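You operate a simulated robot arm through the tools that you are given. There is no shell and no other tool. Be economical: measure what you need, move in short steps, check, and stop when the job is done.

Carry out the task below with a simulated two-armed robot. There is one attempt and no reset: what you move stays moved.

## Task
Carry the grey crate to the packing table, lay out the black sole and brush its dust off.
Fine: flat on the table, dusty side up; the other sole stays in the crate; use the red brush and put it back. What is to be rubbed or washed off counts as gone when no trace of it is left.

It is judged by the outcome, as a careful person would: the job done as asked, and still so three seconds after it is handed in. It fails if anything else is knocked over, pushed out of place, dropped, spilled or broken.

## Robot
Two 7-joint arms with fingered hands on one trunk, on a base that drives. Base frame: it is fixed to the floor where the robot stands at the start and does not move with it; the origin is under the middle of the robot, x ahead of it, y to its left, z up. Readings come in mm, degrees, newtons and seconds.
The left shoulder is at the start at [58, 185, 1192], the right one opposite. With the tool pointing down near the work surface each hand reaches from about 100 to 800 mm from the robot's upright axis, wherever it stands, measured 20 degrees to its own side. Places, roughly: brush (15x6x5 cm) [500, 500, 800]; inside of the grey crate [500, 100, 800]; packing table [600, -600, 800]. Payload 4 kg a hand.
Tool frame (each hand has its own): the origin (TCP) lies between the finger pads and is the grasp point; the fingertips stand 26 mm ahead of it; z points along the fingers, y is the line along which they close. The gripper opens to 132 mm. The gripper's body begins 73 mm behind the TCP. The gripper is a hand of 3 fingers: y runs from the thumb to the fingers, the wrist lies at [0, 0, -224] in the tool frame, and closing takes about 1.5 s.
Orientation is that of the tool frame in the base frame, as a unit quaternion [w, x, y, z]. With the fingers straight down and closing along the base's y, the tool's x points along the base's -x, its y along +y and its z along -z.

## Interface
- The arms move only by the tool step_arm. It takes "left_plan", "right_plan" or both (then of equal length, played together; a hand with none holds still); each is a list of rows, each a list of 3 entries, a list of its own where there are three numbers: the shift along the tool's x, y, z in mm, then the turn, a rotation vector about the tool's x, y, z in degrees, then the opening, from 0 (shut) to 1 (fully open). In form: [[[x, y, z], [wx, wy, wz], hand], ...]. A call has 1 to 20 rows; each row is the pose to reach, as a shift and turn from the pose commanded when the call began, along the tool's axes at that moment. Each row takes 0.2 s and may step no farther than 50 mm and 8.6 degrees from the row before; otherwise, or with a gripper value out of range, the whole call is refused. Where a pose cannot be reached the arm comes as near as it can. A force on the tool above 40 N (or 10 N above the force at the start of the call, whichever is more), or a blocked arm, ends the call early, and 0.2 s more pass. Each finger travels about 72 mm/s and halts on what it meets, pressing with about 33 N; the grip force reading is that of the motor and also rises with nothing between the fingers. The clock runs only during rows and for 0.2 s after the last one: add rows that repeat a pose to give the fingers time. It gives the time, the measured TCP pose, the force on the tool (base axes), the opening and the grip force at its end, in the units of the frame above (readings bear some noise), with the torque about the TCP (base axes, N m) and any sound that the robot's microphone picked up, and new pictures: "show" is both (left out), scene, wrist or none (wrist: the cameras of the hands that moved).
- Cameras (640 x 400 px; columns grow to the right, rows downward): "scene" is now at [155.1, -16.5, 1406.7]; the picture's right is [-0.17, -0.99, 0.02], its down [-0.71, 0.10, -0.70] and it looks along [0.69, -0.13, -0.71] (base axes); focal length 214 px, centre (320, 200). "left" rides on the left gripper at [-62, 3, -92] in its tool frame; the picture's right is [-0.05, -1.00, 0.00], its down [0.83, -0.04, -0.56] and it looks along [0.55, -0.03, 0.83] (tool axes); focal length 230 px, centre (320, 200). "right" rides on the right gripper at [62, 3, -92] in its tool frame; the picture's right is [-0.05, 1.00, 0.00], its down [-0.83, -0.04, -0.55] and it looks along [-0.55, -0.03, 0.83] (tool axes); focal length 230 px, centre (320, 200). There is no depth. A picture from a camera that has moved, and an enlarged one, comes with that camera's place and axes in the base frame and with its lens.
- slide_trunk(by): slides the trunk up (or, below 0, down) by that many mm; the arms and the scene camera ride with it, the base frame stays. It gives what a move gives, with no picture.
- base_move(legs): drives the robot by 1 to 6 legs, each [ahead, left, turn to the left] in mm, mm and degrees, along the robot's own axes; the way and the turn of a leg run together, so that a leg with both is an arc; at most 1500 mm and 180 degrees a leg. The arms and the cameras ride along, it lands a little off, and it stops where it bumps. It gives what a move gives, and a new picture of the scene camera.
- preshape(shape, hand): the hand has 3 fingers and takes this shape, open, in about a second: jaw (thumb against the fingers, like two jaws); tri (thumb and two fingers); tip (a fingertip pinch); poke (one finger out to press); point (the index stretched); flat (the hand flat); cup (the hand cupped); fist (a fist). The gripper value then closes the fingers along that shape, each until it touches; the sizes above hold for jaw. It gives what a move gives, with no picture.
- aim_head(pan, tilt): turns the head with the scene camera to pan (to the left, within 86 degrees either way) and tilt (down, from -29 to 69), counted from straight ahead of the robot. It gives what a move gives, and a new picture of the scene camera.
- close_up(camera, box): a new picture of the part [left, top, right, bottom] of that camera's present view, enlarged. It takes no simulated time.
- close_job(): hands the job in; it is judged then, once.

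Work in short steps. Places have to be worked out from the pictures, the camera data and where the tool is seen: move nearer, look again, correct. Check each grasp and each placing, and mend what went wrong. You have 120 turns and 260 pictures in all, those below and enlarged ones among them. Open the grippers and draw the arms clear of the work before you hand the job in, unless the task says otherwise; then end with one line.

The tools are called after "Request:" as a command line: name --argument value ..., lists and objects as JSON in quotes. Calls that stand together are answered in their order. step_arm: Moves the arms, as the interface text tells. Its arguments: {"type":"object","properties":{"left_plan":{"type":"array","items":{"type":"array"}},"right_plan":{"type":"array","items":{"type":"array"}},"show":{"type":"string","enum":["both","scene","wrist","none"]}},"required":[]} The other tools are called the same way: slide_trunk (by) slides the trunk up or down; preshape (shape, hand) gives the hand a shape; base_move (legs) drives the base; aim_head (pan, tilt) turns the head that bears the scene camera; close_up (camera, box) takes an enlarged picture of a part of a camera's view; close_job () hands the job in.

At the start:

```text
clock: 0.0
left_position: [494.3, 371.2, 1162.3]
left_orientation: [0.0, 0.0, 1.0, 0.0]
left_ft_force: [0.4, 0.5, -0.3]
left_ft_torque: [-0.01, 0.0, 0.0]
left_opening: 132.0
left_finger_force: 0.0
left_shape: jaw
right_position: [543.0, -151.6, 1119.4]
right_orientation: [0.0, 0.0, 1.0, 0.0]
right_ft_force: [0.3, -0.6, 0.1]
right_ft_torque: [-0.03, -0.01, 0.01]
right_opening: 132.1
right_finger_force: 0.1
right_shape: jaw
trunk travel left (down, up): [-225.0, 237.0]
robot x, y, heading: [1.3, 1.5, -0.0]
head pan, tilt: [-9.6, 37.3]
```

scene: 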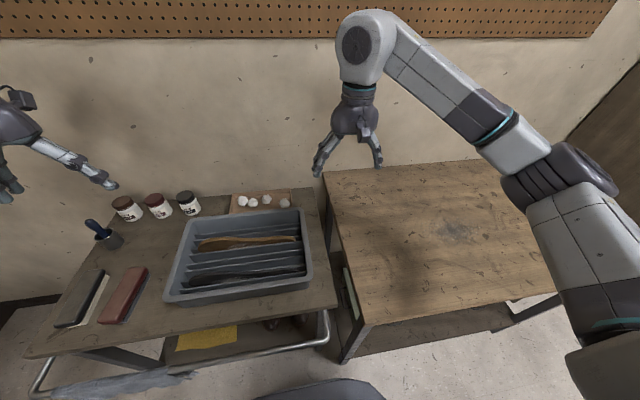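
right: 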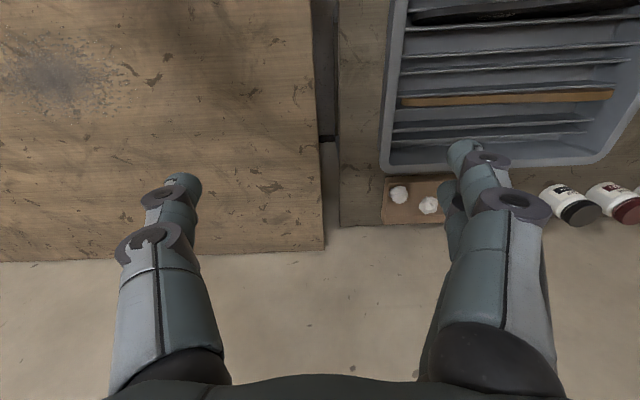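
left: 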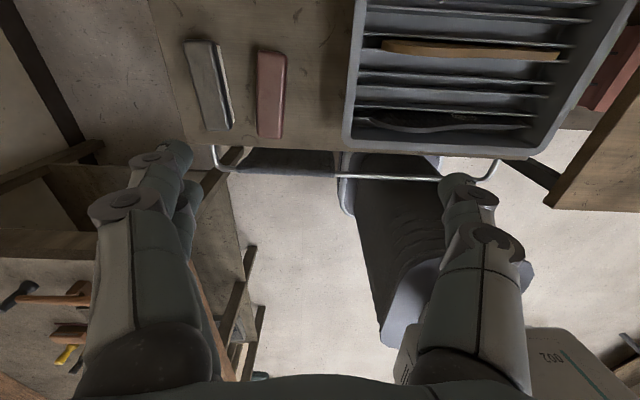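

The scene shows a cart with the crate (a tan and a black sole in slots), a red and a black brush, and the packing table at right. I take close looks first.

Request:
close_up --camera "scene" --box '[150, 180, 350, 320]'

Request:
close_up --camera "scene" --box '[40, 230, 180, 340]'

Request:
close_up --camera "left" --box '[160, 0, 640, 220]'

```text
2.86 times, centred on (250, 250) of scene
camera zoom: at [155.1, -16.5, 1406.7], right [-0.17, -0.99, 0.02], down [-0.71, 0.1, -0.7], along [0.69, -0.13, -0.71], focal length 613 px, centre (520, 57)
```

zoom: 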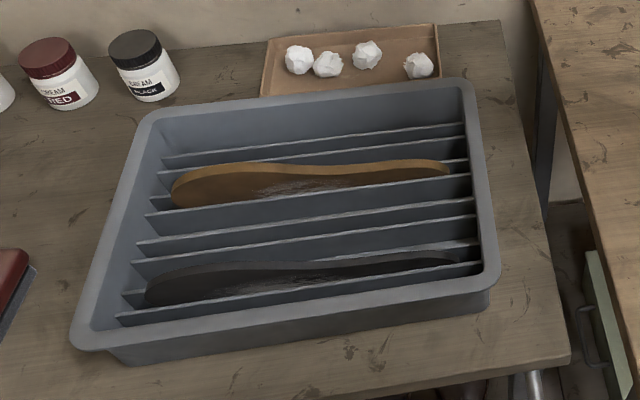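

```text
3.64 times, centred on (110, 285) of scene
camera zoom: at [155.1, -16.5, 1406.7], right [-0.17, -0.99, 0.02], down [-0.71, 0.1, -0.7], along [0.69, -0.13, -0.71], focal length 780 px, centre (1084, -109)
```

zoom: 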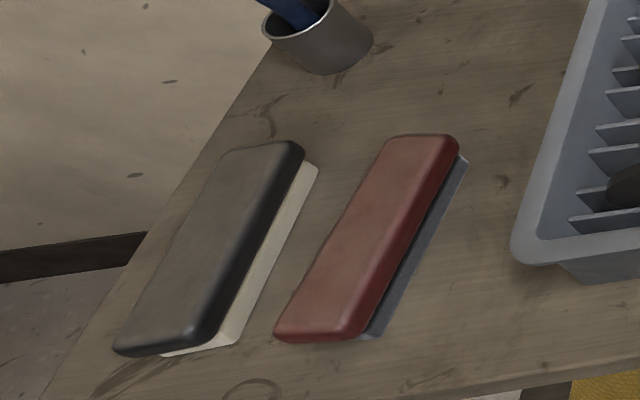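

```text
1.33 times, centred on (400, 110) of left
camera zoom: at [556.7, 374.2, 1254.9], right [0.05, -1.0, 0.0], down [-0.83, -0.04, 0.56], along [-0.55, -0.03, -0.83], focal length 307 px, centre (213, 320)
```

zoom: 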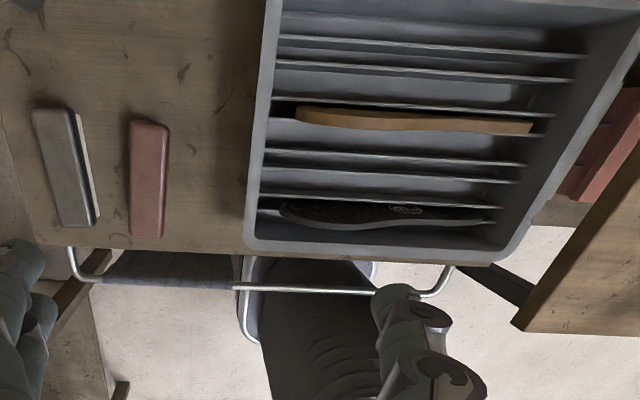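

I judge the crate rim at about z 850, spanning x 405–670, y −48–322. I aim the head at the cart and then at the table to measure better.

Request:
aim_head --pan 25 --tilt 48

Request:
aim_head --pan -45 --tilt 45

```text
clock: 1.0
left_position: [493.6, 372.3, 1162.7]
left_orientation: [0.0, 0.0, 1.0, 0.0]
left_ft_force: [-0.3, 1.3, 0.1]
left_ft_torque: [0.0, 0.0, 0.0]
left_opening: 131.9
left_finger_force: 0.0
left_shape: jaw
right_position: [543.0, -151.1, 1119.5]
right_orientation: [0.0, -0.001, 1.0, 0.0]
right_ft_force: [-0.1, 0.1, 0.3]
right_ft_torque: [0.01, 0.0, -0.04]
right_opening: 132.0
right_finger_force: 0.1
right_shape: jaw
trunk travel left (down, up): [-225.0, 237.0]
robot x, y, heading: [-3.3, -4.0, -0.1]
head pan, tilt: [25.0, 48.0]
camera scene: at [138.9, 31.2, 1393.3], right [0.42, -0.91, -0.06], down [-0.76, -0.31, -0.57], along [0.49, 0.28, -0.82], focal length 214 px, centre (320, 200)
```

scene: 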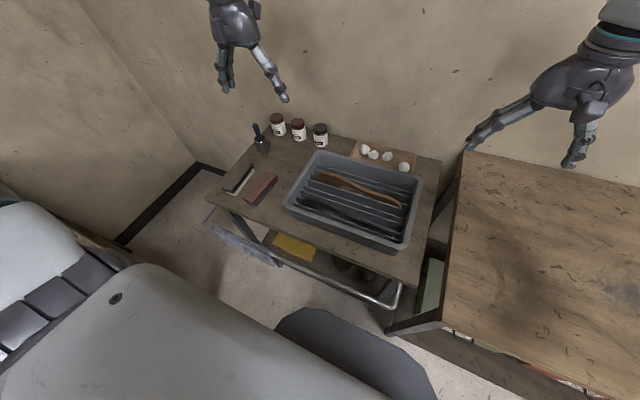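

```text
clock: 2.4
left_position: [494.3, 371.3, 1162.9]
left_orientation: [0.0, 0.0, 1.0, 0.0]
left_ft_force: [-0.4, -1.6, 0.0]
left_ft_torque: [0.01, 0.03, 0.01]
left_opening: 131.6
left_finger_force: 0.0
left_shape: jaw
right_position: [543.2, -152.9, 1118.7]
right_orientation: [0.0, 0.0, 1.0, 0.0]
right_ft_force: [0.5, -0.1, 0.2]
right_ft_torque: [-0.02, 0.02, 0.01]
right_opening: 132.0
right_finger_force: 0.0
right_shape: jaw
trunk travel left (down, up): [-225.0, 237.0]
robot x, y, heading: [2.5, -1.6, -0.1]
head pan, tilt: [-45.0, 45.0]
camera scene: at [125.7, -59.5, 1399.5], right [-0.7, -0.71, 0.1], down [-0.6, 0.5, -0.63], along [0.39, -0.5, -0.77], focal length 214 px, centre (320, 200)
```

scene: 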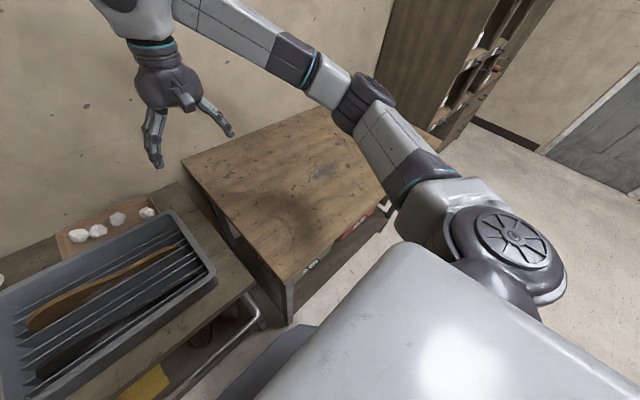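

The table top spans about x 270–920, y −170…−1130. I bring both hands to above the short walls of the crate to look with the wrist cameras.

Request:
step_arm --left_plan '[[[-9, -10, 32], [0, 0, 0], 1], [[-18, -20, 64], [0, 0, 0], 1], [[-27, -30, 96], [0, 0, 0], 1], [[-36, -40, 128], [0, 0, 0], 1], [[-44, -49, 162], [0, 0, 0], 1]]' --right_plan '[[[1, 20, 24], [0, 0, 0], 1], [[2, 40, 48], [0, 0, 0], 1], [[3, 60, 72], [0, 0, 0], 1], [[4, 80, 96], [0, 0, 0], 1], [[5, 102, 119], [0, 0, 0], 1]]' --show "wrist"

Request:
aim_head --pan 12 --tilt 50

```text
clock: 3.6
left_position: [536.9, 322.4, 997.5]
left_orientation: [-0.001, 0.0, 1.0, 0.0]
left_ft_force: [0.2, -0.7, -0.1]
left_ft_torque: [-0.03, 0.03, -0.01]
left_opening: 132.0
left_finger_force: 0.0
left_shape: jaw
right_position: [540.5, -50.9, 998.1]
right_orientation: [-0.001, 0.0, 1.0, 0.0]
right_ft_force: [0.4, -0.3, 0.6]
right_ft_torque: [-0.04, 0.04, -0.05]
right_opening: 132.1
right_finger_force: 0.2
right_shape: jaw
trunk travel left (down, up): [-225.0, 237.0]
robot x, y, heading: [-4.9, -1.2, 0.0]
head pan, tilt: [-45.0, 45.0]
camera right: at [479.3, -47.4, 1089.2], right [0.05, 1.0, 0.0], down [0.83, -0.04, 0.55], along [0.55, -0.03, -0.83], focal length 230 px, centre (320, 200)
camera left: at [600.8, 325.1, 1089.8], right [0.05, -1.0, 0.0], down [-0.83, -0.04, 0.56], along [-0.56, -0.03, -0.83], focal length 230 px, centre (320, 200)
```

right: 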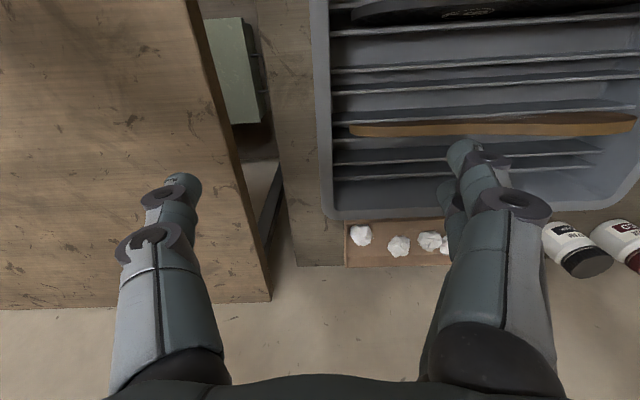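
left: 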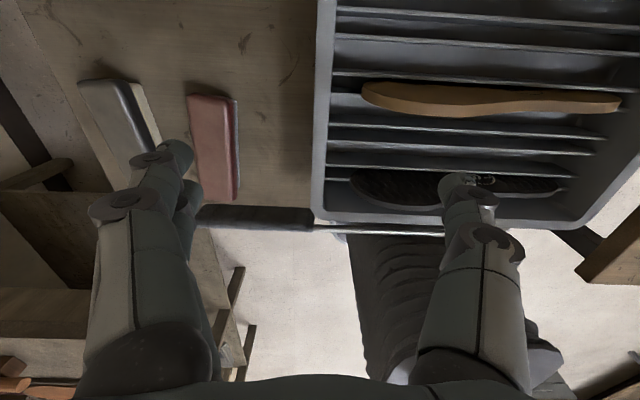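

```text
clock: 4.9
left_position: [538.0, 321.9, 998.8]
left_orientation: [0.0, -0.001, 1.0, 0.0]
left_ft_force: [-1.0, 0.4, 0.0]
left_ft_torque: [0.02, -0.01, 0.0]
left_opening: 131.8
left_finger_force: 0.0
left_shape: jaw
right_position: [539.1, -51.4, 999.8]
right_orientation: [0.0, 0.0, 1.0, 0.0]
right_ft_force: [-0.5, 0.5, 0.1]
right_ft_torque: [-0.02, -0.02, -0.02]
right_opening: 132.0
right_finger_force: 0.0
right_shape: jaw
trunk travel left (down, up): [-225.0, 237.0]
robot x, y, heading: [1.3, -0.2, 0.1]
head pan, tilt: [12.0, 50.0]
camera scene: at [142.2, 13.9, 1390.1], right [0.2, -0.98, -0.03], down [-0.83, -0.16, -0.53], along [0.51, 0.13, -0.85], focal length 214 px, centre (320, 200)
```

scene: 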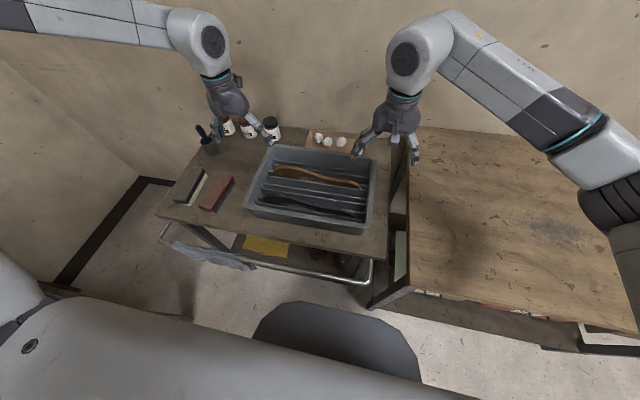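

Wrist views agree: rim at z≈850, outer lip x 403–667, y −49…324. I zoom in on the divider ends and the lip near each hand.

Request:
close_up --camera "right" --box '[280, 0, 480, 230]'

Request:
close_up --camera "left" --box '[280, 0, 480, 230]'

Request:
close_up --camera "scene" --box '[230, 130, 400, 240]'

```text
1.74 times, centred on (380, 115) of right
camera zoom: at [478.0, -48.2, 1090.6], right [0.05, 1.0, 0.0], down [0.83, -0.04, 0.56], along [0.55, -0.03, -0.83], focal length 400 px, centre (216, 348)
```

zoom: 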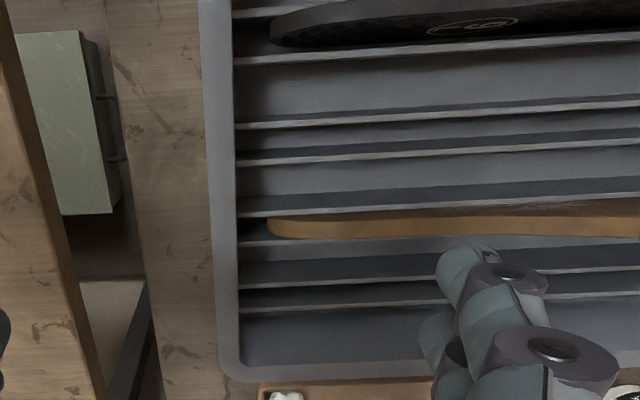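

```text
1.74 times, centred on (380, 115) of left
camera zoom: at [599.5, 324.7, 1091.7], right [0.05, -1.0, 0.0], down [-0.83, -0.04, 0.56], along [-0.55, -0.03, -0.83], focal length 400 px, centre (216, 348)
```

zoom: 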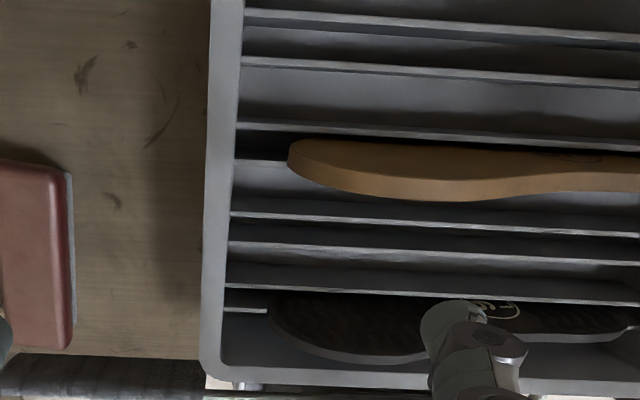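

```text
3.64 times, centred on (315, 185) of scene
camera zoom: at [142.2, 13.9, 1390.1], right [0.2, -0.98, -0.03], down [-0.83, -0.16, -0.53], along [0.51, 0.13, -0.85], focal length 780 px, centre (338, 254)
```

zoom: 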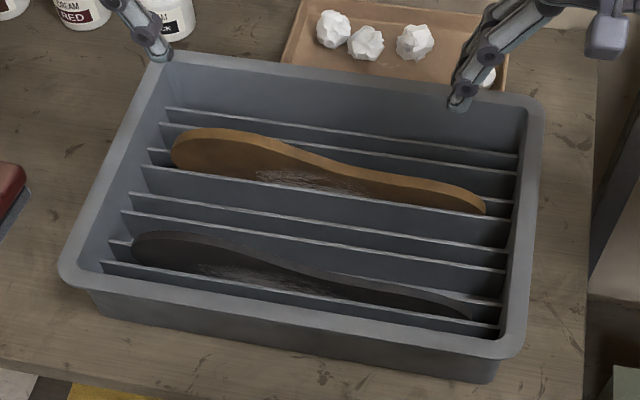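

Divider tops are ~35 mm below the rim, dusty faces look toward the robot. I descend to just above the rim with half-closed hands and check alignment.

Request:
step_arm --left_plan '[[[2, -3, 35], [0, 0, 0], 0.8], [[5, -6, 70], [0, 0, 0], 0.6], [[5, -6, 105], [0, 0, 0], 0.5], [[5, -6, 105], [0, 0, 0], 0.5]]' --right_plan '[[[2, 3, 35], [0, 0, 0], 0.8], [[5, 7, 70], [0, 0, 0], 0.6], [[5, 7, 105], [0, 0, 0], 0.5], [[5, 7, 105], [0, 0, 0], 0.5]]'

Request:
close_up --camera "scene" --box '[220, 90, 440, 240]'

```text
clock: 5.9
left_position: [531.4, 317.0, 895.0]
left_orientation: [0.0, -0.001, 1.0, 0.0]
left_ft_force: [0.2, 0.2, -0.1]
left_ft_torque: [-0.01, 0.01, 0.01]
left_opening: 66.6
left_finger_force: 0.1
left_shape: jaw
right_position: [533.0, -43.8, 896.6]
right_orientation: [0.0, 0.0, 1.0, 0.0]
right_ft_force: [-0.3, -0.7, -0.7]
right_ft_torque: [0.0, -0.01, -0.01]
right_opening: 66.8
right_finger_force: 0.0
right_shape: jaw
trunk travel left (down, up): [-225.0, 237.0]
robot x, y, heading: [-2.1, -2.7, -0.1]
head pan, tilt: [12.0, 50.0]
camera scene: at [141.7, 14.0, 1390.2], right [0.21, -0.98, -0.03], down [-0.83, -0.16, -0.53], along [0.51, 0.13, -0.85], focal length 214 px, centre (320, 200)
camera right: at [471.8, -40.8, 987.9], right [0.05, 1.0, 0.0], down [0.83, -0.04, 0.56], along [0.55, -0.03, -0.83], focal length 230 px, centre (320, 200)
camera left: at [594.1, 318.4, 988.5], right [0.05, -1.0, 0.0], down [-0.83, -0.04, 0.55], along [-0.55, -0.03, -0.83], focal length 230 px, centre (320, 200)
```

scene: 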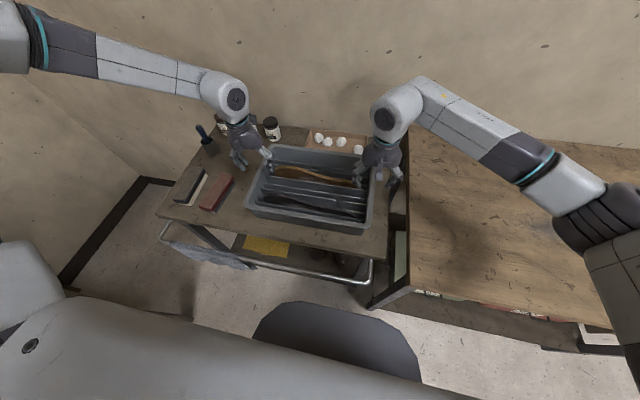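
right: 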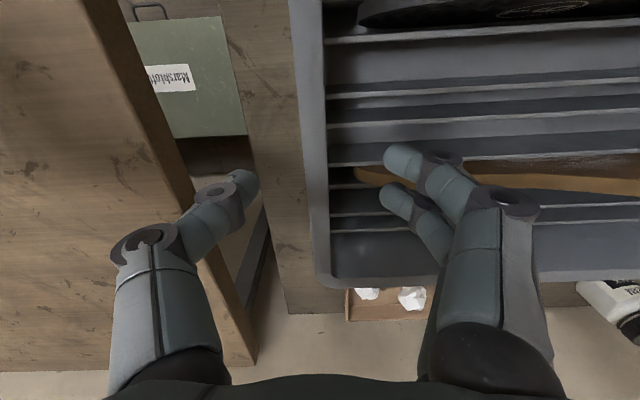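
left: 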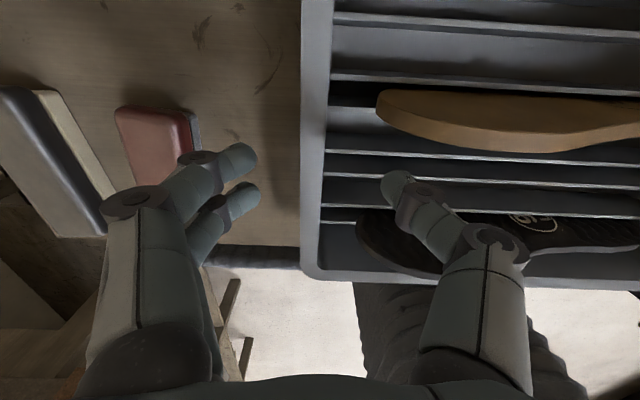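

```text
2.67 times, centred on (330, 165) of scene
camera zoom: at [141.7, 14.0, 1390.2], right [0.21, -0.98, -0.03], down [-0.83, -0.16, -0.53], along [0.51, 0.13, -0.85], focal length 572 px, centre (293, 293)
```

zoom: 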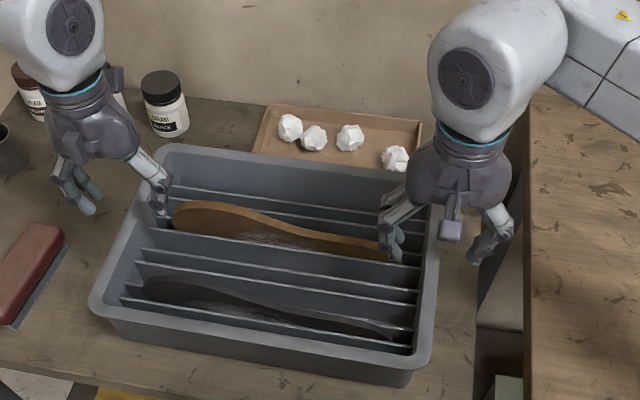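

Lip lies between the fingers on both sides. I descend to TCP z≈846.

Request:
step_arm --left_plan '[[[0, -1, 15], [0, 0, 0], 0.5], [[0, -1, 30], [0, 0, 0], 0.5], [[0, -1, 40], [0, 0, 0], 0.5], [[0, -1, 49], [0, 0, 0], 0.5]]' --right_plan '[[[0, -3, 15], [0, 0, 0], 0.5], [[0, -4, 30], [0, 0, 0], 0.5], [[0, -4, 40], [0, 0, 0], 0.5], [[0, -4, 49], [0, 0, 0], 0.5]]' --show "wrist"

Request:
close_up --camera "scene" --box '[220, 90, 440, 240]'

```text
clock: 6.9
left_position: [533.5, 316.1, 845.7]
left_orientation: [-0.001, 0.0, 1.0, 0.0]
left_ft_force: [1.0, 0.5, 0.0]
left_ft_torque: [0.02, 0.01, 0.0]
left_opening: 66.7
left_finger_force: 0.0
left_shape: jaw
right_position: [532.7, -47.1, 844.7]
right_orientation: [0.0, 0.0, 1.0, 0.0]
right_ft_force: [0.2, 1.1, 0.4]
right_ft_torque: [0.01, -0.01, 0.03]
right_opening: 66.4
right_finger_force: 0.1
right_shape: jaw
trunk travel left (down, up): [-225.0, 237.0]
robot x, y, heading: [1.9, -0.4, 0.3]
head pan, tilt: [12.0, 50.0]
camera right: at [473.0, -44.0, 937.2], right [0.05, 1.0, 0.0], down [0.83, -0.04, 0.55], along [0.55, -0.03, -0.83], focal length 230 px, centre (320, 200)
camera left: at [595.6, 318.6, 938.6], right [0.05, -1.0, 0.0], down [-0.83, -0.04, 0.56], along [-0.56, -0.03, -0.83], focal length 230 px, centre (320, 200)
```

right: 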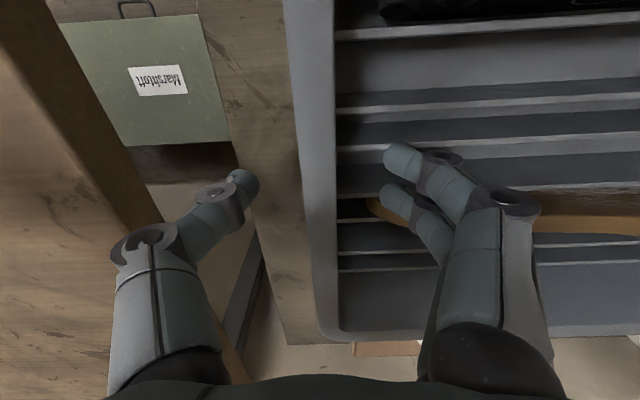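
left: 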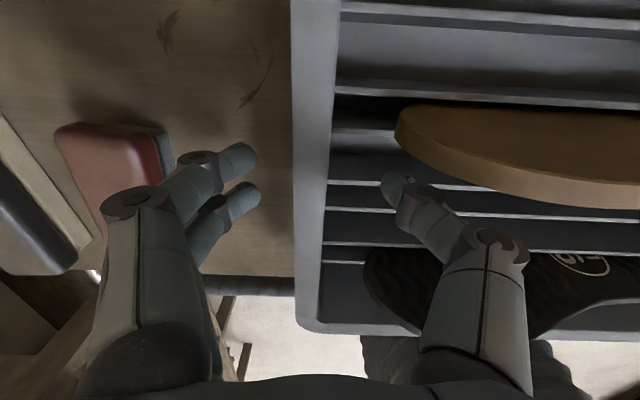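

```text
2.67 times, centred on (330, 165) of scene
camera zoom: at [142.8, 13.9, 1390.0], right [0.21, -0.98, -0.03], down [-0.83, -0.16, -0.53], along [0.51, 0.13, -0.85], focal length 572 px, centre (293, 293)
```

zoom: 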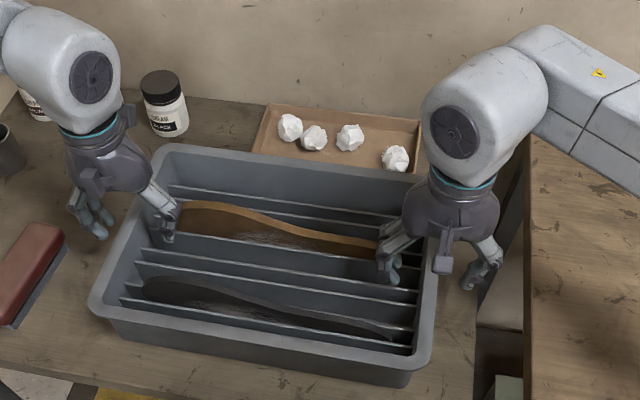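

Aligned. I close both hands on the walls.

Request:
step_arm --left_plan '[[[0, 0, 0], [0, 0, 0], 0.3], [[0, 0, 0], [0, 0, 0], 0.0], [[0, 0, 0], [0, 0, 0], 0.0], [[0, 0, 0], [0, 0, 0], 0.0], [[0, 0, 0], [0, 0, 0], 0.0], [[0, 0, 0], [0, 0, 0], 0.0]]' --right_plan '[[[0, 0, 0], [0, 0, 0], 0.3], [[0, 0, 0], [0, 0, 0], 0.0], [[0, 0, 0], [0, 0, 0], 0.0], [[0, 0, 0], [0, 0, 0], 0.0], [[0, 0, 0], [0, 0, 0], 0.0], [[0, 0, 0], [0, 0, 0], 0.0]]' --show "wrist"

```text
clock: 8.3
left_position: [533.8, 315.5, 847.1]
left_orientation: [-0.001, 0.0, 1.0, 0.0]
left_ft_force: [0.3, -3.6, -1.7]
left_ft_torque: [-0.29, -0.04, -0.02]
left_opening: 0.4
left_finger_force: 33.1
left_shape: jaw
right_position: [534.4, -46.7, 846.1]
right_orientation: [-0.001, 0.0, 1.0, 0.0]
right_ft_force: [0.2, 3.4, -0.3]
right_ft_torque: [0.63, 0.0, 0.03]
right_opening: 6.0
right_finger_force: 33.2
right_shape: jaw
trunk travel left (down, up): [-225.0, 237.0]
robot x, y, heading: [-0.1, 0.4, 0.0]
head pan, tilt: [12.0, 50.0]
camera right: at [473.3, -43.7, 937.3], right [0.05, 1.0, 0.0], down [0.83, -0.04, 0.55], along [0.55, -0.03, -0.83], focal length 230 px, centre (320, 200)
camera left: at [595.8, 318.6, 938.4], right [0.05, -1.0, 0.0], down [-0.83, -0.04, 0.56], along [-0.56, -0.03, -0.83], focal length 230 px, centre (320, 200)
```

right: 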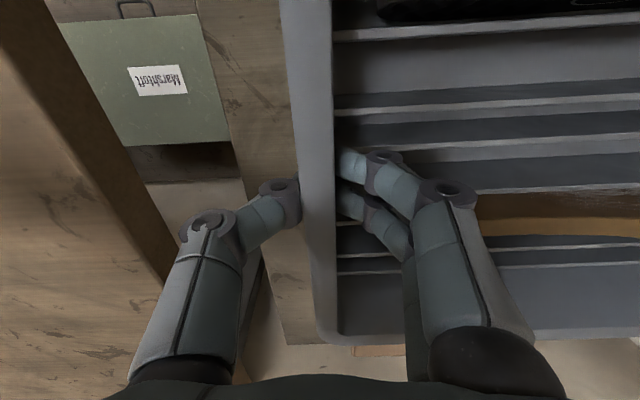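
left: 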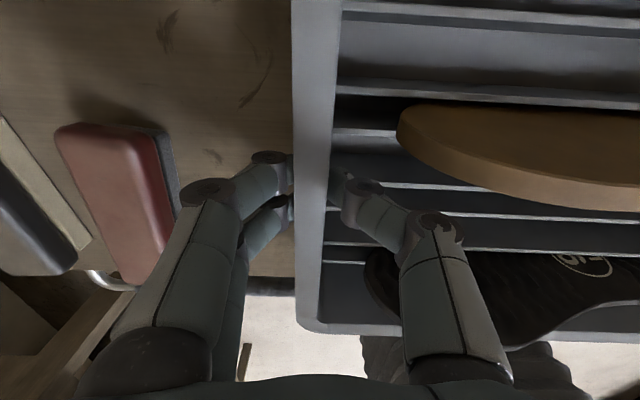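

Both hands visibly clamp the walls, tips under the lip. I lift by the trunk a little first.

Request:
slide_trunk --by 30

Request:
close_up --camera "scene" --box '[200, 90, 440, 250]'

```text
clock: 9.0
left_position: [534.5, 316.0, 875.6]
left_orientation: [-0.001, 0.0, 1.0, -0.001]
left_ft_force: [0.4, -1.8, -4.5]
left_ft_torque: [-0.29, -0.04, -0.01]
left_opening: 0.6
left_finger_force: 32.9
left_shape: jaw
right_position: [534.5, -47.0, 874.0]
right_orientation: [-0.002, 0.0, 1.0, 0.001]
right_ft_force: [-0.3, 1.4, -3.2]
right_ft_torque: [0.61, -0.01, 0.03]
right_opening: 5.7
right_finger_force: 33.5
right_shape: jaw
trunk travel left (down, up): [-255.0, 207.0]
robot x, y, heading: [-2.4, 0.3, 0.1]
head pan, tilt: [12.0, 50.0]
```

```text
2.50 times, centred on (320, 170) of scene
camera zoom: at [126.6, 14.3, 1425.0], right [0.21, -0.98, -0.02], down [-0.82, -0.16, -0.55], along [0.54, 0.13, -0.83], focal length 536 px, centre (320, 275)
```

zoom: 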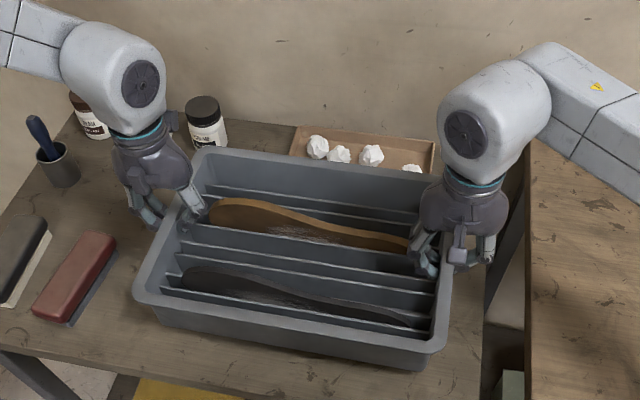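

The crate came up level, ~8 N in all. I raise it well clear of the table, back off, and drive right in two stages.

Request:
slide_trunk --by 120

Request:
base_move --legs '[[-60, 0, 0], [0, -430, 0]]'

Request:
aim_head --pan -45 --tilt 35

```text
clock: 10.5
left_position: [533.3, 316.4, 996.7]
left_orientation: [-0.001, 0.0, 1.0, 0.0]
left_ft_force: [0.3, -1.6, -5.2]
left_ft_torque: [-0.28, -0.04, 0.01]
left_opening: 0.3
left_finger_force: 33.3
left_shape: jaw
right_position: [533.7, -47.2, 994.7]
right_orientation: [-0.001, 0.0, 1.0, -0.001]
right_ft_force: [0.5, 2.2, -3.8]
right_ft_torque: [0.6, -0.03, 0.0]
right_opening: 5.6
right_finger_force: 33.0
right_shape: jaw
trunk travel left (down, up): [-375.0, 87.0]
robot x, y, heading: [-0.6, -0.3, -0.0]
head pan, tilt: [12.0, 50.0]
```

```text
clock: 13.7
left_position: [474.1, -109.7, 995.4]
left_orientation: [-0.001, -0.002, 1.0, -0.001]
left_ft_force: [0.1, -1.5, -5.5]
left_ft_torque: [-0.29, -0.04, -0.01]
left_opening: 0.4
left_finger_force: 33.5
left_shape: jaw
right_position: [473.7, -473.1, 996.5]
right_orientation: [0.0, -0.001, 1.0, 0.0]
right_ft_force: [0.3, 1.3, -3.0]
right_ft_torque: [0.64, -0.02, -0.01]
right_opening: 5.8
right_finger_force: 33.0
right_shape: jaw
trunk travel left (down, up): [-375.0, 87.0]
robot x, y, heading: [-59.2, -427.6, -0.0]
head pan, tilt: [12.0, 50.0]
camera scene: at [17.6, -412.0, 1556.8], right [0.21, -0.98, 0.0], down [-0.76, -0.16, -0.63], along [0.61, 0.13, -0.78], focal length 214 px, centre (320, 200)
```

scene: 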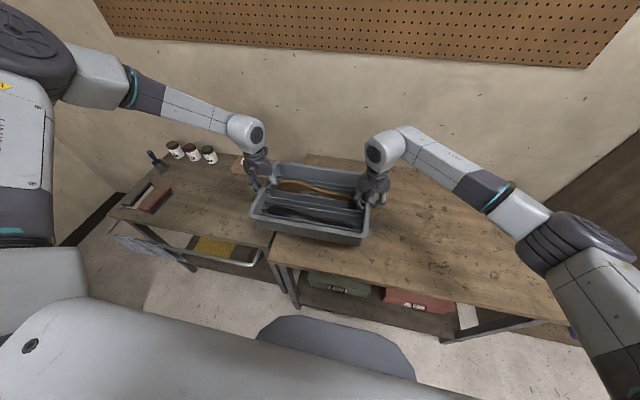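

```text
clock: 15.0
left_position: [474.0, -111.8, 996.2]
left_orientation: [-0.001, 0.0, 1.0, 0.0]
left_ft_force: [0.4, -1.6, -4.6]
left_ft_torque: [-0.33, -0.04, 0.0]
left_opening: 0.5
left_finger_force: 32.8
left_shape: jaw
right_position: [473.8, -474.3, 996.5]
right_orientation: [-0.001, 0.0, 1.0, 0.0]
right_ft_force: [-0.2, 1.5, -1.9]
right_ft_torque: [0.65, -0.01, -0.03]
right_opening: 5.9
right_finger_force: 32.8
right_shape: jaw
trunk travel left (down, up): [-375.0, 87.0]
robot x, y, heading: [-57.9, -428.3, 0.3]
head pan, tilt: [-45.0, 35.0]
camera scene: at [5.0, -491.7, 1578.8], right [-0.71, -0.71, 0.02], down [-0.42, 0.41, -0.81], along [0.57, -0.58, -0.59], focal length 214 px, centre (320, 200)
```

scene: 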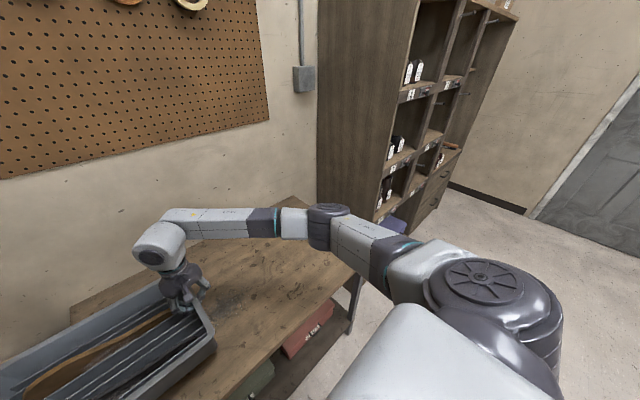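

The way is clear on the right; table top ≈ z 800, near edge x≈295, right end y≈−1010. I continue to the right so the crate's centre ends near y −780, then slightly ahead.

Request:
base_move --legs '[[0, -485, 0], [40, 0, 0]]'

Request:
aim_head --pan 5 --tilt 50

```text
clock: 18.3
left_position: [505.7, -593.5, 999.9]
left_orientation: [0.003, -0.001, 1.0, 0.0]
left_ft_force: [-0.1, -2.4, -4.8]
left_ft_torque: [-0.3, -0.03, -0.02]
left_opening: 0.4
left_finger_force: 33.5
left_shape: jaw
right_position: [507.9, -955.6, 1000.4]
right_orientation: [0.002, -0.002, 1.0, 0.0]
right_ft_force: [-0.9, 2.7, -2.7]
right_ft_torque: [0.61, -0.08, 0.0]
right_opening: 6.1
right_finger_force: 33.0
right_shape: jaw
trunk travel left (down, up): [-375.0, 87.0]
robot x, y, heading: [-20.3, -908.1, -0.1]
head pan, tilt: [-45.0, 35.0]
camera scene: at [35.0, -974.0, 1579.6], right [-0.7, -0.71, 0.01], down [-0.42, 0.4, -0.81], along [0.57, -0.58, -0.58], focal length 214 px, centre (320, 200)
```

scene: 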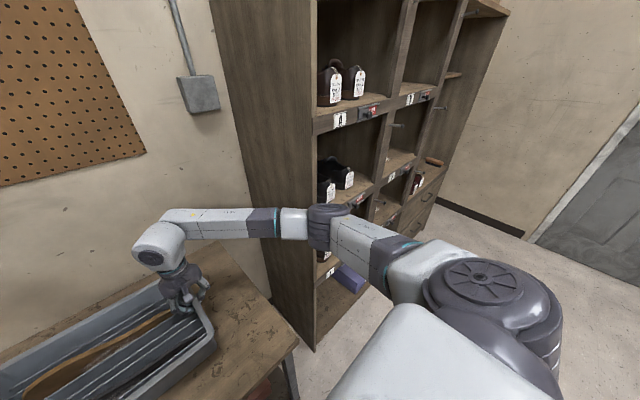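

```text
clock: 19.5
left_position: [512.4, -592.6, 997.4]
left_orientation: [0.0, -0.002, 1.0, -0.001]
left_ft_force: [0.6, -1.9, -4.7]
left_ft_torque: [-0.25, -0.05, 0.01]
left_opening: 0.4
left_finger_force: 33.1
left_shape: jaw
right_position: [511.6, -955.2, 996.3]
right_orientation: [-0.001, -0.003, 1.0, 0.0]
right_ft_force: [0.5, 1.8, -2.7]
right_ft_torque: [0.64, -0.01, -0.04]
right_opening: 6.2
right_finger_force: 32.9
right_shape: jaw
trunk travel left (down, up): [-375.0, 87.0]
robot x, y, heading: [-17.2, -910.1, 0.0]
head pan, tilt: [5.0, 50.0]
camera scene: at [57.2, -905.9, 1556.9], right [0.09, -1.0, 0.0], down [-0.78, -0.07, -0.63], along [0.62, 0.06, -0.78], focal length 214 px, centre (320, 200)
```

scene: 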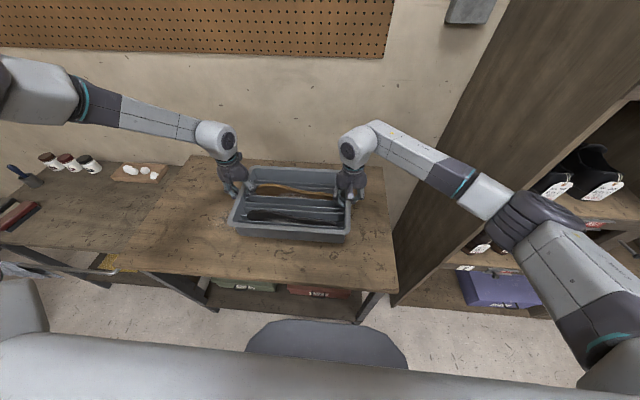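

The crate hangs over the table around (512, −774). I lower by the trunk and look from the side of the picture.

Request:
slide_trunk --by -100

Request:
close_up --camera "scene" --box '[200, 130, 400, 260]'

```text
clock: 20.4
left_position: [512.3, -596.0, 923.8]
left_orientation: [-0.001, -0.004, 1.0, -0.001]
left_ft_force: [-3.3, 2.3, 16.7]
left_ft_torque: [0.05, 0.04, -0.04]
left_opening: 3.3
left_finger_force: 32.7
left_shape: jaw
right_position: [512.6, -955.1, 920.5]
right_orientation: [-0.001, -0.004, 1.0, 0.003]
right_ft_force: [-1.9, -2.8, 6.5]
right_ft_torque: [0.63, 0.0, -0.04]
right_opening: 6.8
right_finger_force: 33.0
right_shape: jaw
trunk travel left (down, up): [-299.0, 162.0]
robot x, y, heading: [-16.0, -909.5, 0.1]
head pan, tilt: [5.0, 50.0]
stopped: the force on the tool passed its limit at 53 N (the readings are from after the stop); the commanded pose is now the measured one
```

```text
3.08 times, centred on (300, 195) of scene
camera zoom: at [80.7, -907.4, 1474.1], right [0.09, -1.0, -0.01], down [-0.8, -0.07, -0.59], along [0.59, 0.06, -0.81], focal length 660 px, centre (382, 215)
```

zoom: 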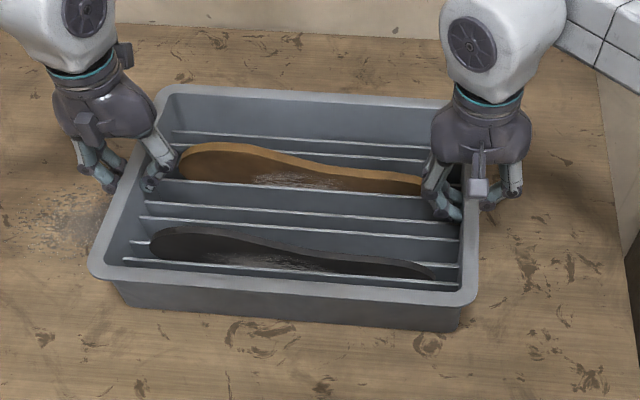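

The crate is on the table (TCP ≈ 922, so the table is ~75 mm higher than the cart). I open the hands and rise straight up.

Request:
step_arm --left_plan '[[[0, 0, 0], [0, 0, 0], 0.2], [[0, 0, 0], [0, 0, 0], 0.4], [[0, 0, 0], [0, 0, 0], 0.5], [[0, 0, 0], [0, 0, 0], 0.5], [[0, 0, -30], [0, 0, 0], 0.5], [[0, 0, -60], [0, 0, 0], 0.5], [[0, 0, -100], [0, 0, 0], 0.5]]' --right_plan '[[[0, 0, 0], [0, 0, 0], 0.2], [[0, 0, 0], [0, 0, 0], 0.4], [[0, 0, 0], [0, 0, 0], 0.5], [[0, 0, 0], [0, 0, 0], 0.5], [[0, 0, -30], [0, 0, 0], 0.5], [[0, 0, -60], [0, 0, 0], 0.5], [[0, 0, -100], [0, 0, 0], 0.5]]'

```text
clock: 22.1
left_position: [513.9, -592.8, 1022.5]
left_orientation: [-0.002, -0.003, 1.0, -0.001]
left_ft_force: [0.1, -0.1, -0.8]
left_ft_torque: [-0.04, -0.03, -0.01]
left_opening: 65.4
left_finger_force: 0.1
left_shape: jaw
right_position: [513.4, -954.9, 1021.0]
right_orientation: [-0.002, -0.004, 1.0, 0.002]
right_ft_force: [-0.2, -0.4, 0.3]
right_ft_torque: [-0.01, 0.02, -0.01]
right_opening: 65.3
right_finger_force: 0.0
right_shape: jaw
trunk travel left (down, up): [-299.0, 162.0]
robot x, y, heading: [-21.8, -910.2, 0.1]
head pan, tilt: [5.0, 50.0]
camera scene: at [82.9, -905.9, 1474.9], right [0.09, -1.0, -0.01], down [-0.81, -0.07, -0.59], along [0.59, 0.06, -0.81], focal length 214 px, centre (320, 200)
camera right: at [452.7, -952.6, 1112.5], right [0.05, 1.0, 0.0], down [0.83, -0.04, 0.55], along [0.55, -0.02, -0.83], focal length 230 px, centre (320, 200)
camera left: at [576.8, -589.9, 1114.5], right [0.06, -1.0, 0.0], down [-0.83, -0.05, 0.56], along [-0.56, -0.03, -0.83], focal length 230 px, centre (320, 200)
```

scene: 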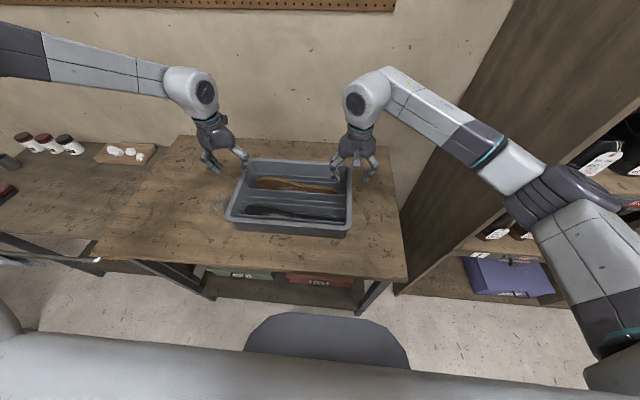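
right: 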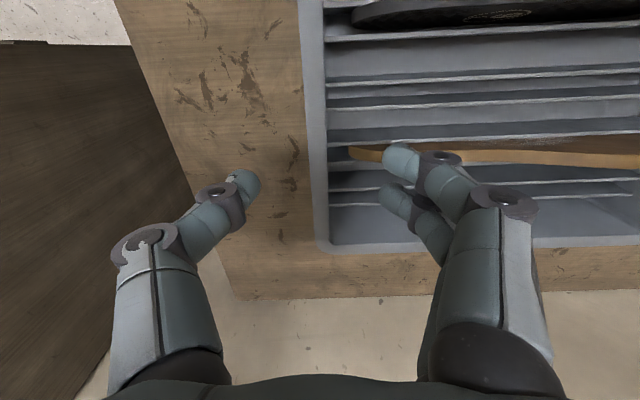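
left: 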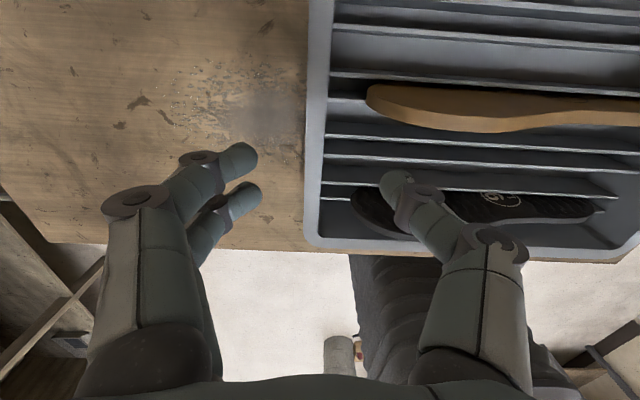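

Crate placed, spanning about x 386–650, y −965…−592. Now I drive left 310 mm so that both the crate and a free table area are in reach, then look at the black sole.

Request:
base_move --legs '[[0, 310, 0]]'

Request:
aim_head --pan -18 --tilt 52

Request:
close_up --camera "scene" --box '[230, 120, 430, 245]'

```text
clock: 24.1
left_position: [513.0, -286.3, 1022.3]
left_orientation: [-0.003, -0.004, 1.0, -0.002]
left_ft_force: [0.5, -0.8, -0.6]
left_ft_torque: [0.01, -0.04, -0.01]
left_opening: 65.3
left_finger_force: 0.0
left_shape: jaw
right_position: [512.9, -649.7, 1018.8]
right_orientation: [-0.003, -0.003, 1.0, 0.002]
right_ft_force: [-0.1, 0.0, -0.4]
right_ft_torque: [-0.04, -0.02, -0.02]
right_opening: 65.7
right_finger_force: 0.0
right_shape: jaw
trunk travel left (down, up): [-299.0, 162.0]
robot x, y, heading: [-18.8, -602.0, 0.3]
head pan, tilt: [5.0, 50.0]
camera scene: at [82.7, -600.8, 1474.7], right [0.09, -1.0, -0.01], down [-0.81, -0.07, -0.59], along [0.59, 0.06, -0.81], focal length 214 px, centre (320, 200)
```

scene: 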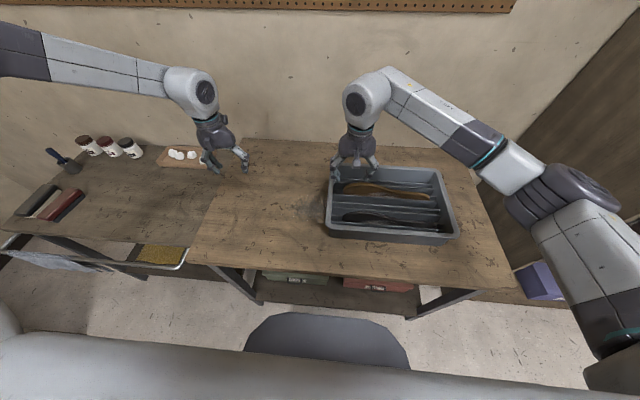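

```text
clock: 25.0
left_position: [513.5, -286.4, 1023.6]
left_orientation: [-0.002, -0.004, 1.0, 0.0]
left_ft_force: [0.4, 0.3, 0.7]
left_ft_torque: [-0.03, -0.04, -0.01]
left_opening: 65.1
left_finger_force: 0.0
left_shape: jaw
right_position: [513.6, -648.2, 1019.8]
right_orientation: [-0.003, -0.003, 1.0, 0.002]
right_ft_force: [0.2, -0.1, 0.0]
right_ft_torque: [0.03, 0.01, 0.0]
right_opening: 65.4
right_finger_force: 0.2
right_shape: jaw
trunk travel left (down, up): [-299.0, 162.0]
robot x, y, heading: [-20.1, -603.5, 0.3]
head pan, tilt: [-18.0, 52.0]
camera scene: at [77.5, -629.9, 1472.4], right [-0.3, -0.95, 0.02], down [-0.79, 0.24, -0.56], along [0.53, -0.19, -0.83], focal length 214 px, centre (320, 200)
```

scene: 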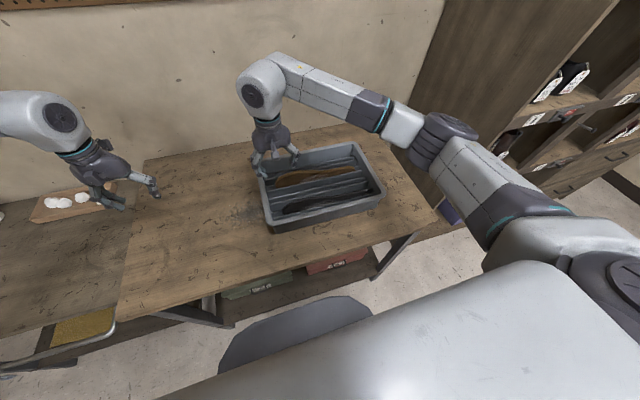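

```text
3.20 times, centred on (330, 182) of scene
camera zoom: at [77.5, -629.9, 1472.4], right [-0.3, -0.95, 0.02], down [-0.79, 0.24, -0.56], along [0.53, -0.19, -0.83], focal length 686 px, centre (288, 256)
```

zoom: 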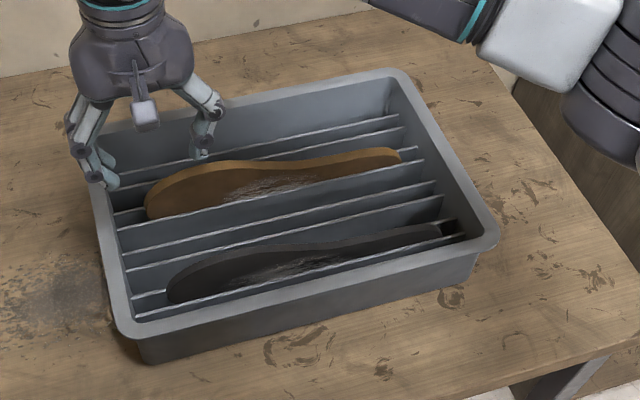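

The black sole stands in the nearest slot, about x≈437, y −638…−925, top at z≈920–930. I bring the right hand above it, turned 90°, for a wrist look.

Request:
step_arm --right_plan '[[[7, -8, 2], [0, 0, -7.5], 0.5], [[13, -16, 4], [0, 0, -15], 0.5], [[20, -24, 6], [0, 0, -22.5], 0.5], [[26, -31, 8], [0, 0, -30], 0.5], [[32, -38, 8], [0, 0, -37.5], 0.5], [[38, -46, 8], [0, 0, -45], 0.5], [[45, -54, 8], [0, 0, -52.5], 0.5], [[51, -61, 8], [0, 0, -60], 0.5], [[58, -69, 8], [0, 0, -67.5], 0.5], [[64, -77, 8], [0, 0, -75], 0.5], [[70, -84, 8], [0, 0, -82.5], 0.5], [[76, -91, 8], [0, 0, -90], 0.4], [[76, -91, 8], [0, 0, -90], 0.4]]'

Request:
close_up --camera "scene" --box '[230, 80, 430, 245]'

```text
clock: 27.8
left_position: [512.9, -285.6, 1022.0]
left_orientation: [-0.003, -0.004, 1.0, -0.002]
left_ft_force: [-0.1, 0.5, -0.9]
left_ft_torque: [0.02, 0.01, 0.01]
left_opening: 65.3
left_finger_force: 0.0
left_shape: jaw
right_position: [436.8, -739.7, 1010.6]
right_orientation: [0.0, 0.71, -0.704, -0.003]
right_ft_force: [0.2, 0.1, -0.7]
right_ft_torque: [-0.03, 0.02, -0.02]
right_opening: 53.5
right_finger_force: 0.0
right_shape: jaw
trunk travel left (down, up): [-299.0, 162.0]
robot x, y, heading: [-20.0, -607.7, 0.3]
head pan, tilt: [-18.0, 52.0]
camera scene: at [77.6, -629.7, 1472.4], right [-0.3, -0.95, 0.02], down [-0.79, 0.24, -0.56], along [0.53, -0.19, -0.83], focal length 214 px, centre (320, 200)
camera right: at [435.1, -801.6, 1102.6], right [-1.0, 0.04, 0.01], down [0.04, 0.83, 0.56], along [0.02, 0.56, -0.83], focal length 230 px, centre (320, 200)
```

scene: 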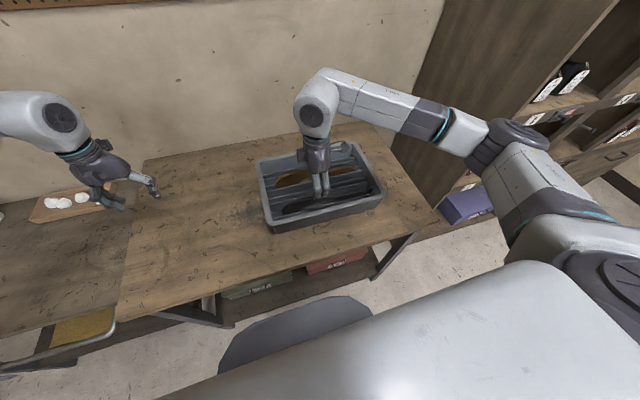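
right: 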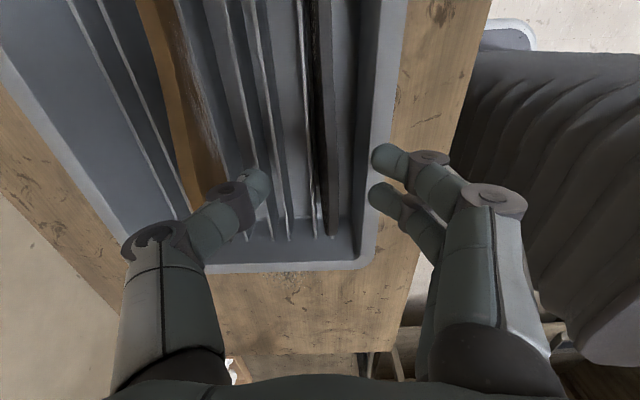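

```text
2.42 times, centred on (330, 162) of scene
camera zoom: at [77.6, -629.7, 1472.4], right [-0.3, -0.95, 0.02], down [-0.79, 0.24, -0.56], along [0.53, -0.19, -0.83], focal length 520 px, centre (296, 291)
```

zoom: 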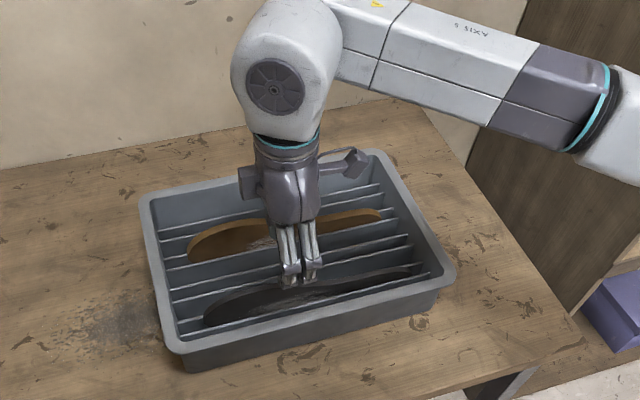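

I zoom the right wrist view onto the black sole between the fingers.

Request:
close_up --camera "right" --box '[230, 60, 430, 260]'

Request:
close_up --camera "left" --box '[300, 0, 640, 220]'

```text
2.00 times, centred on (330, 160) of right
camera zoom: at [435.1, -801.6, 1102.6], right [-1.0, 0.04, 0.01], down [0.04, 0.83, 0.56], along [0.02, 0.56, -0.83], focal length 460 px, centre (300, 280)
```

zoom: 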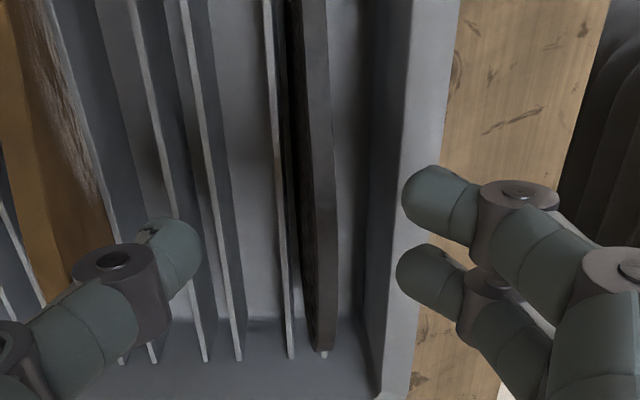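

```text
1.82 times, centred on (470, 110) of left
camera zoom: at [576.1, -283.2, 1113.6], right [0.06, -1.0, 0.0], down [-0.83, -0.05, 0.56], along [-0.56, -0.03, -0.83], focal length 418 px, centre (47, 364)
```

zoom: 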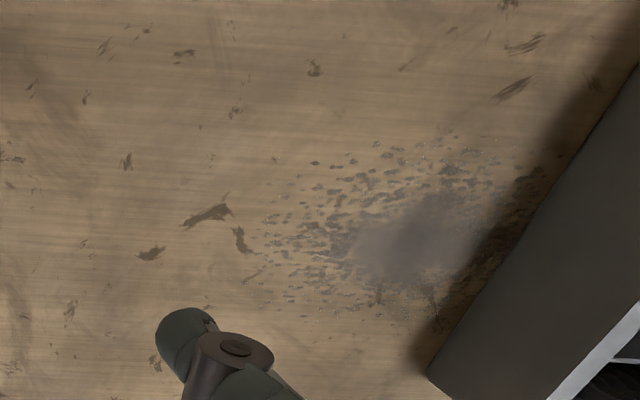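

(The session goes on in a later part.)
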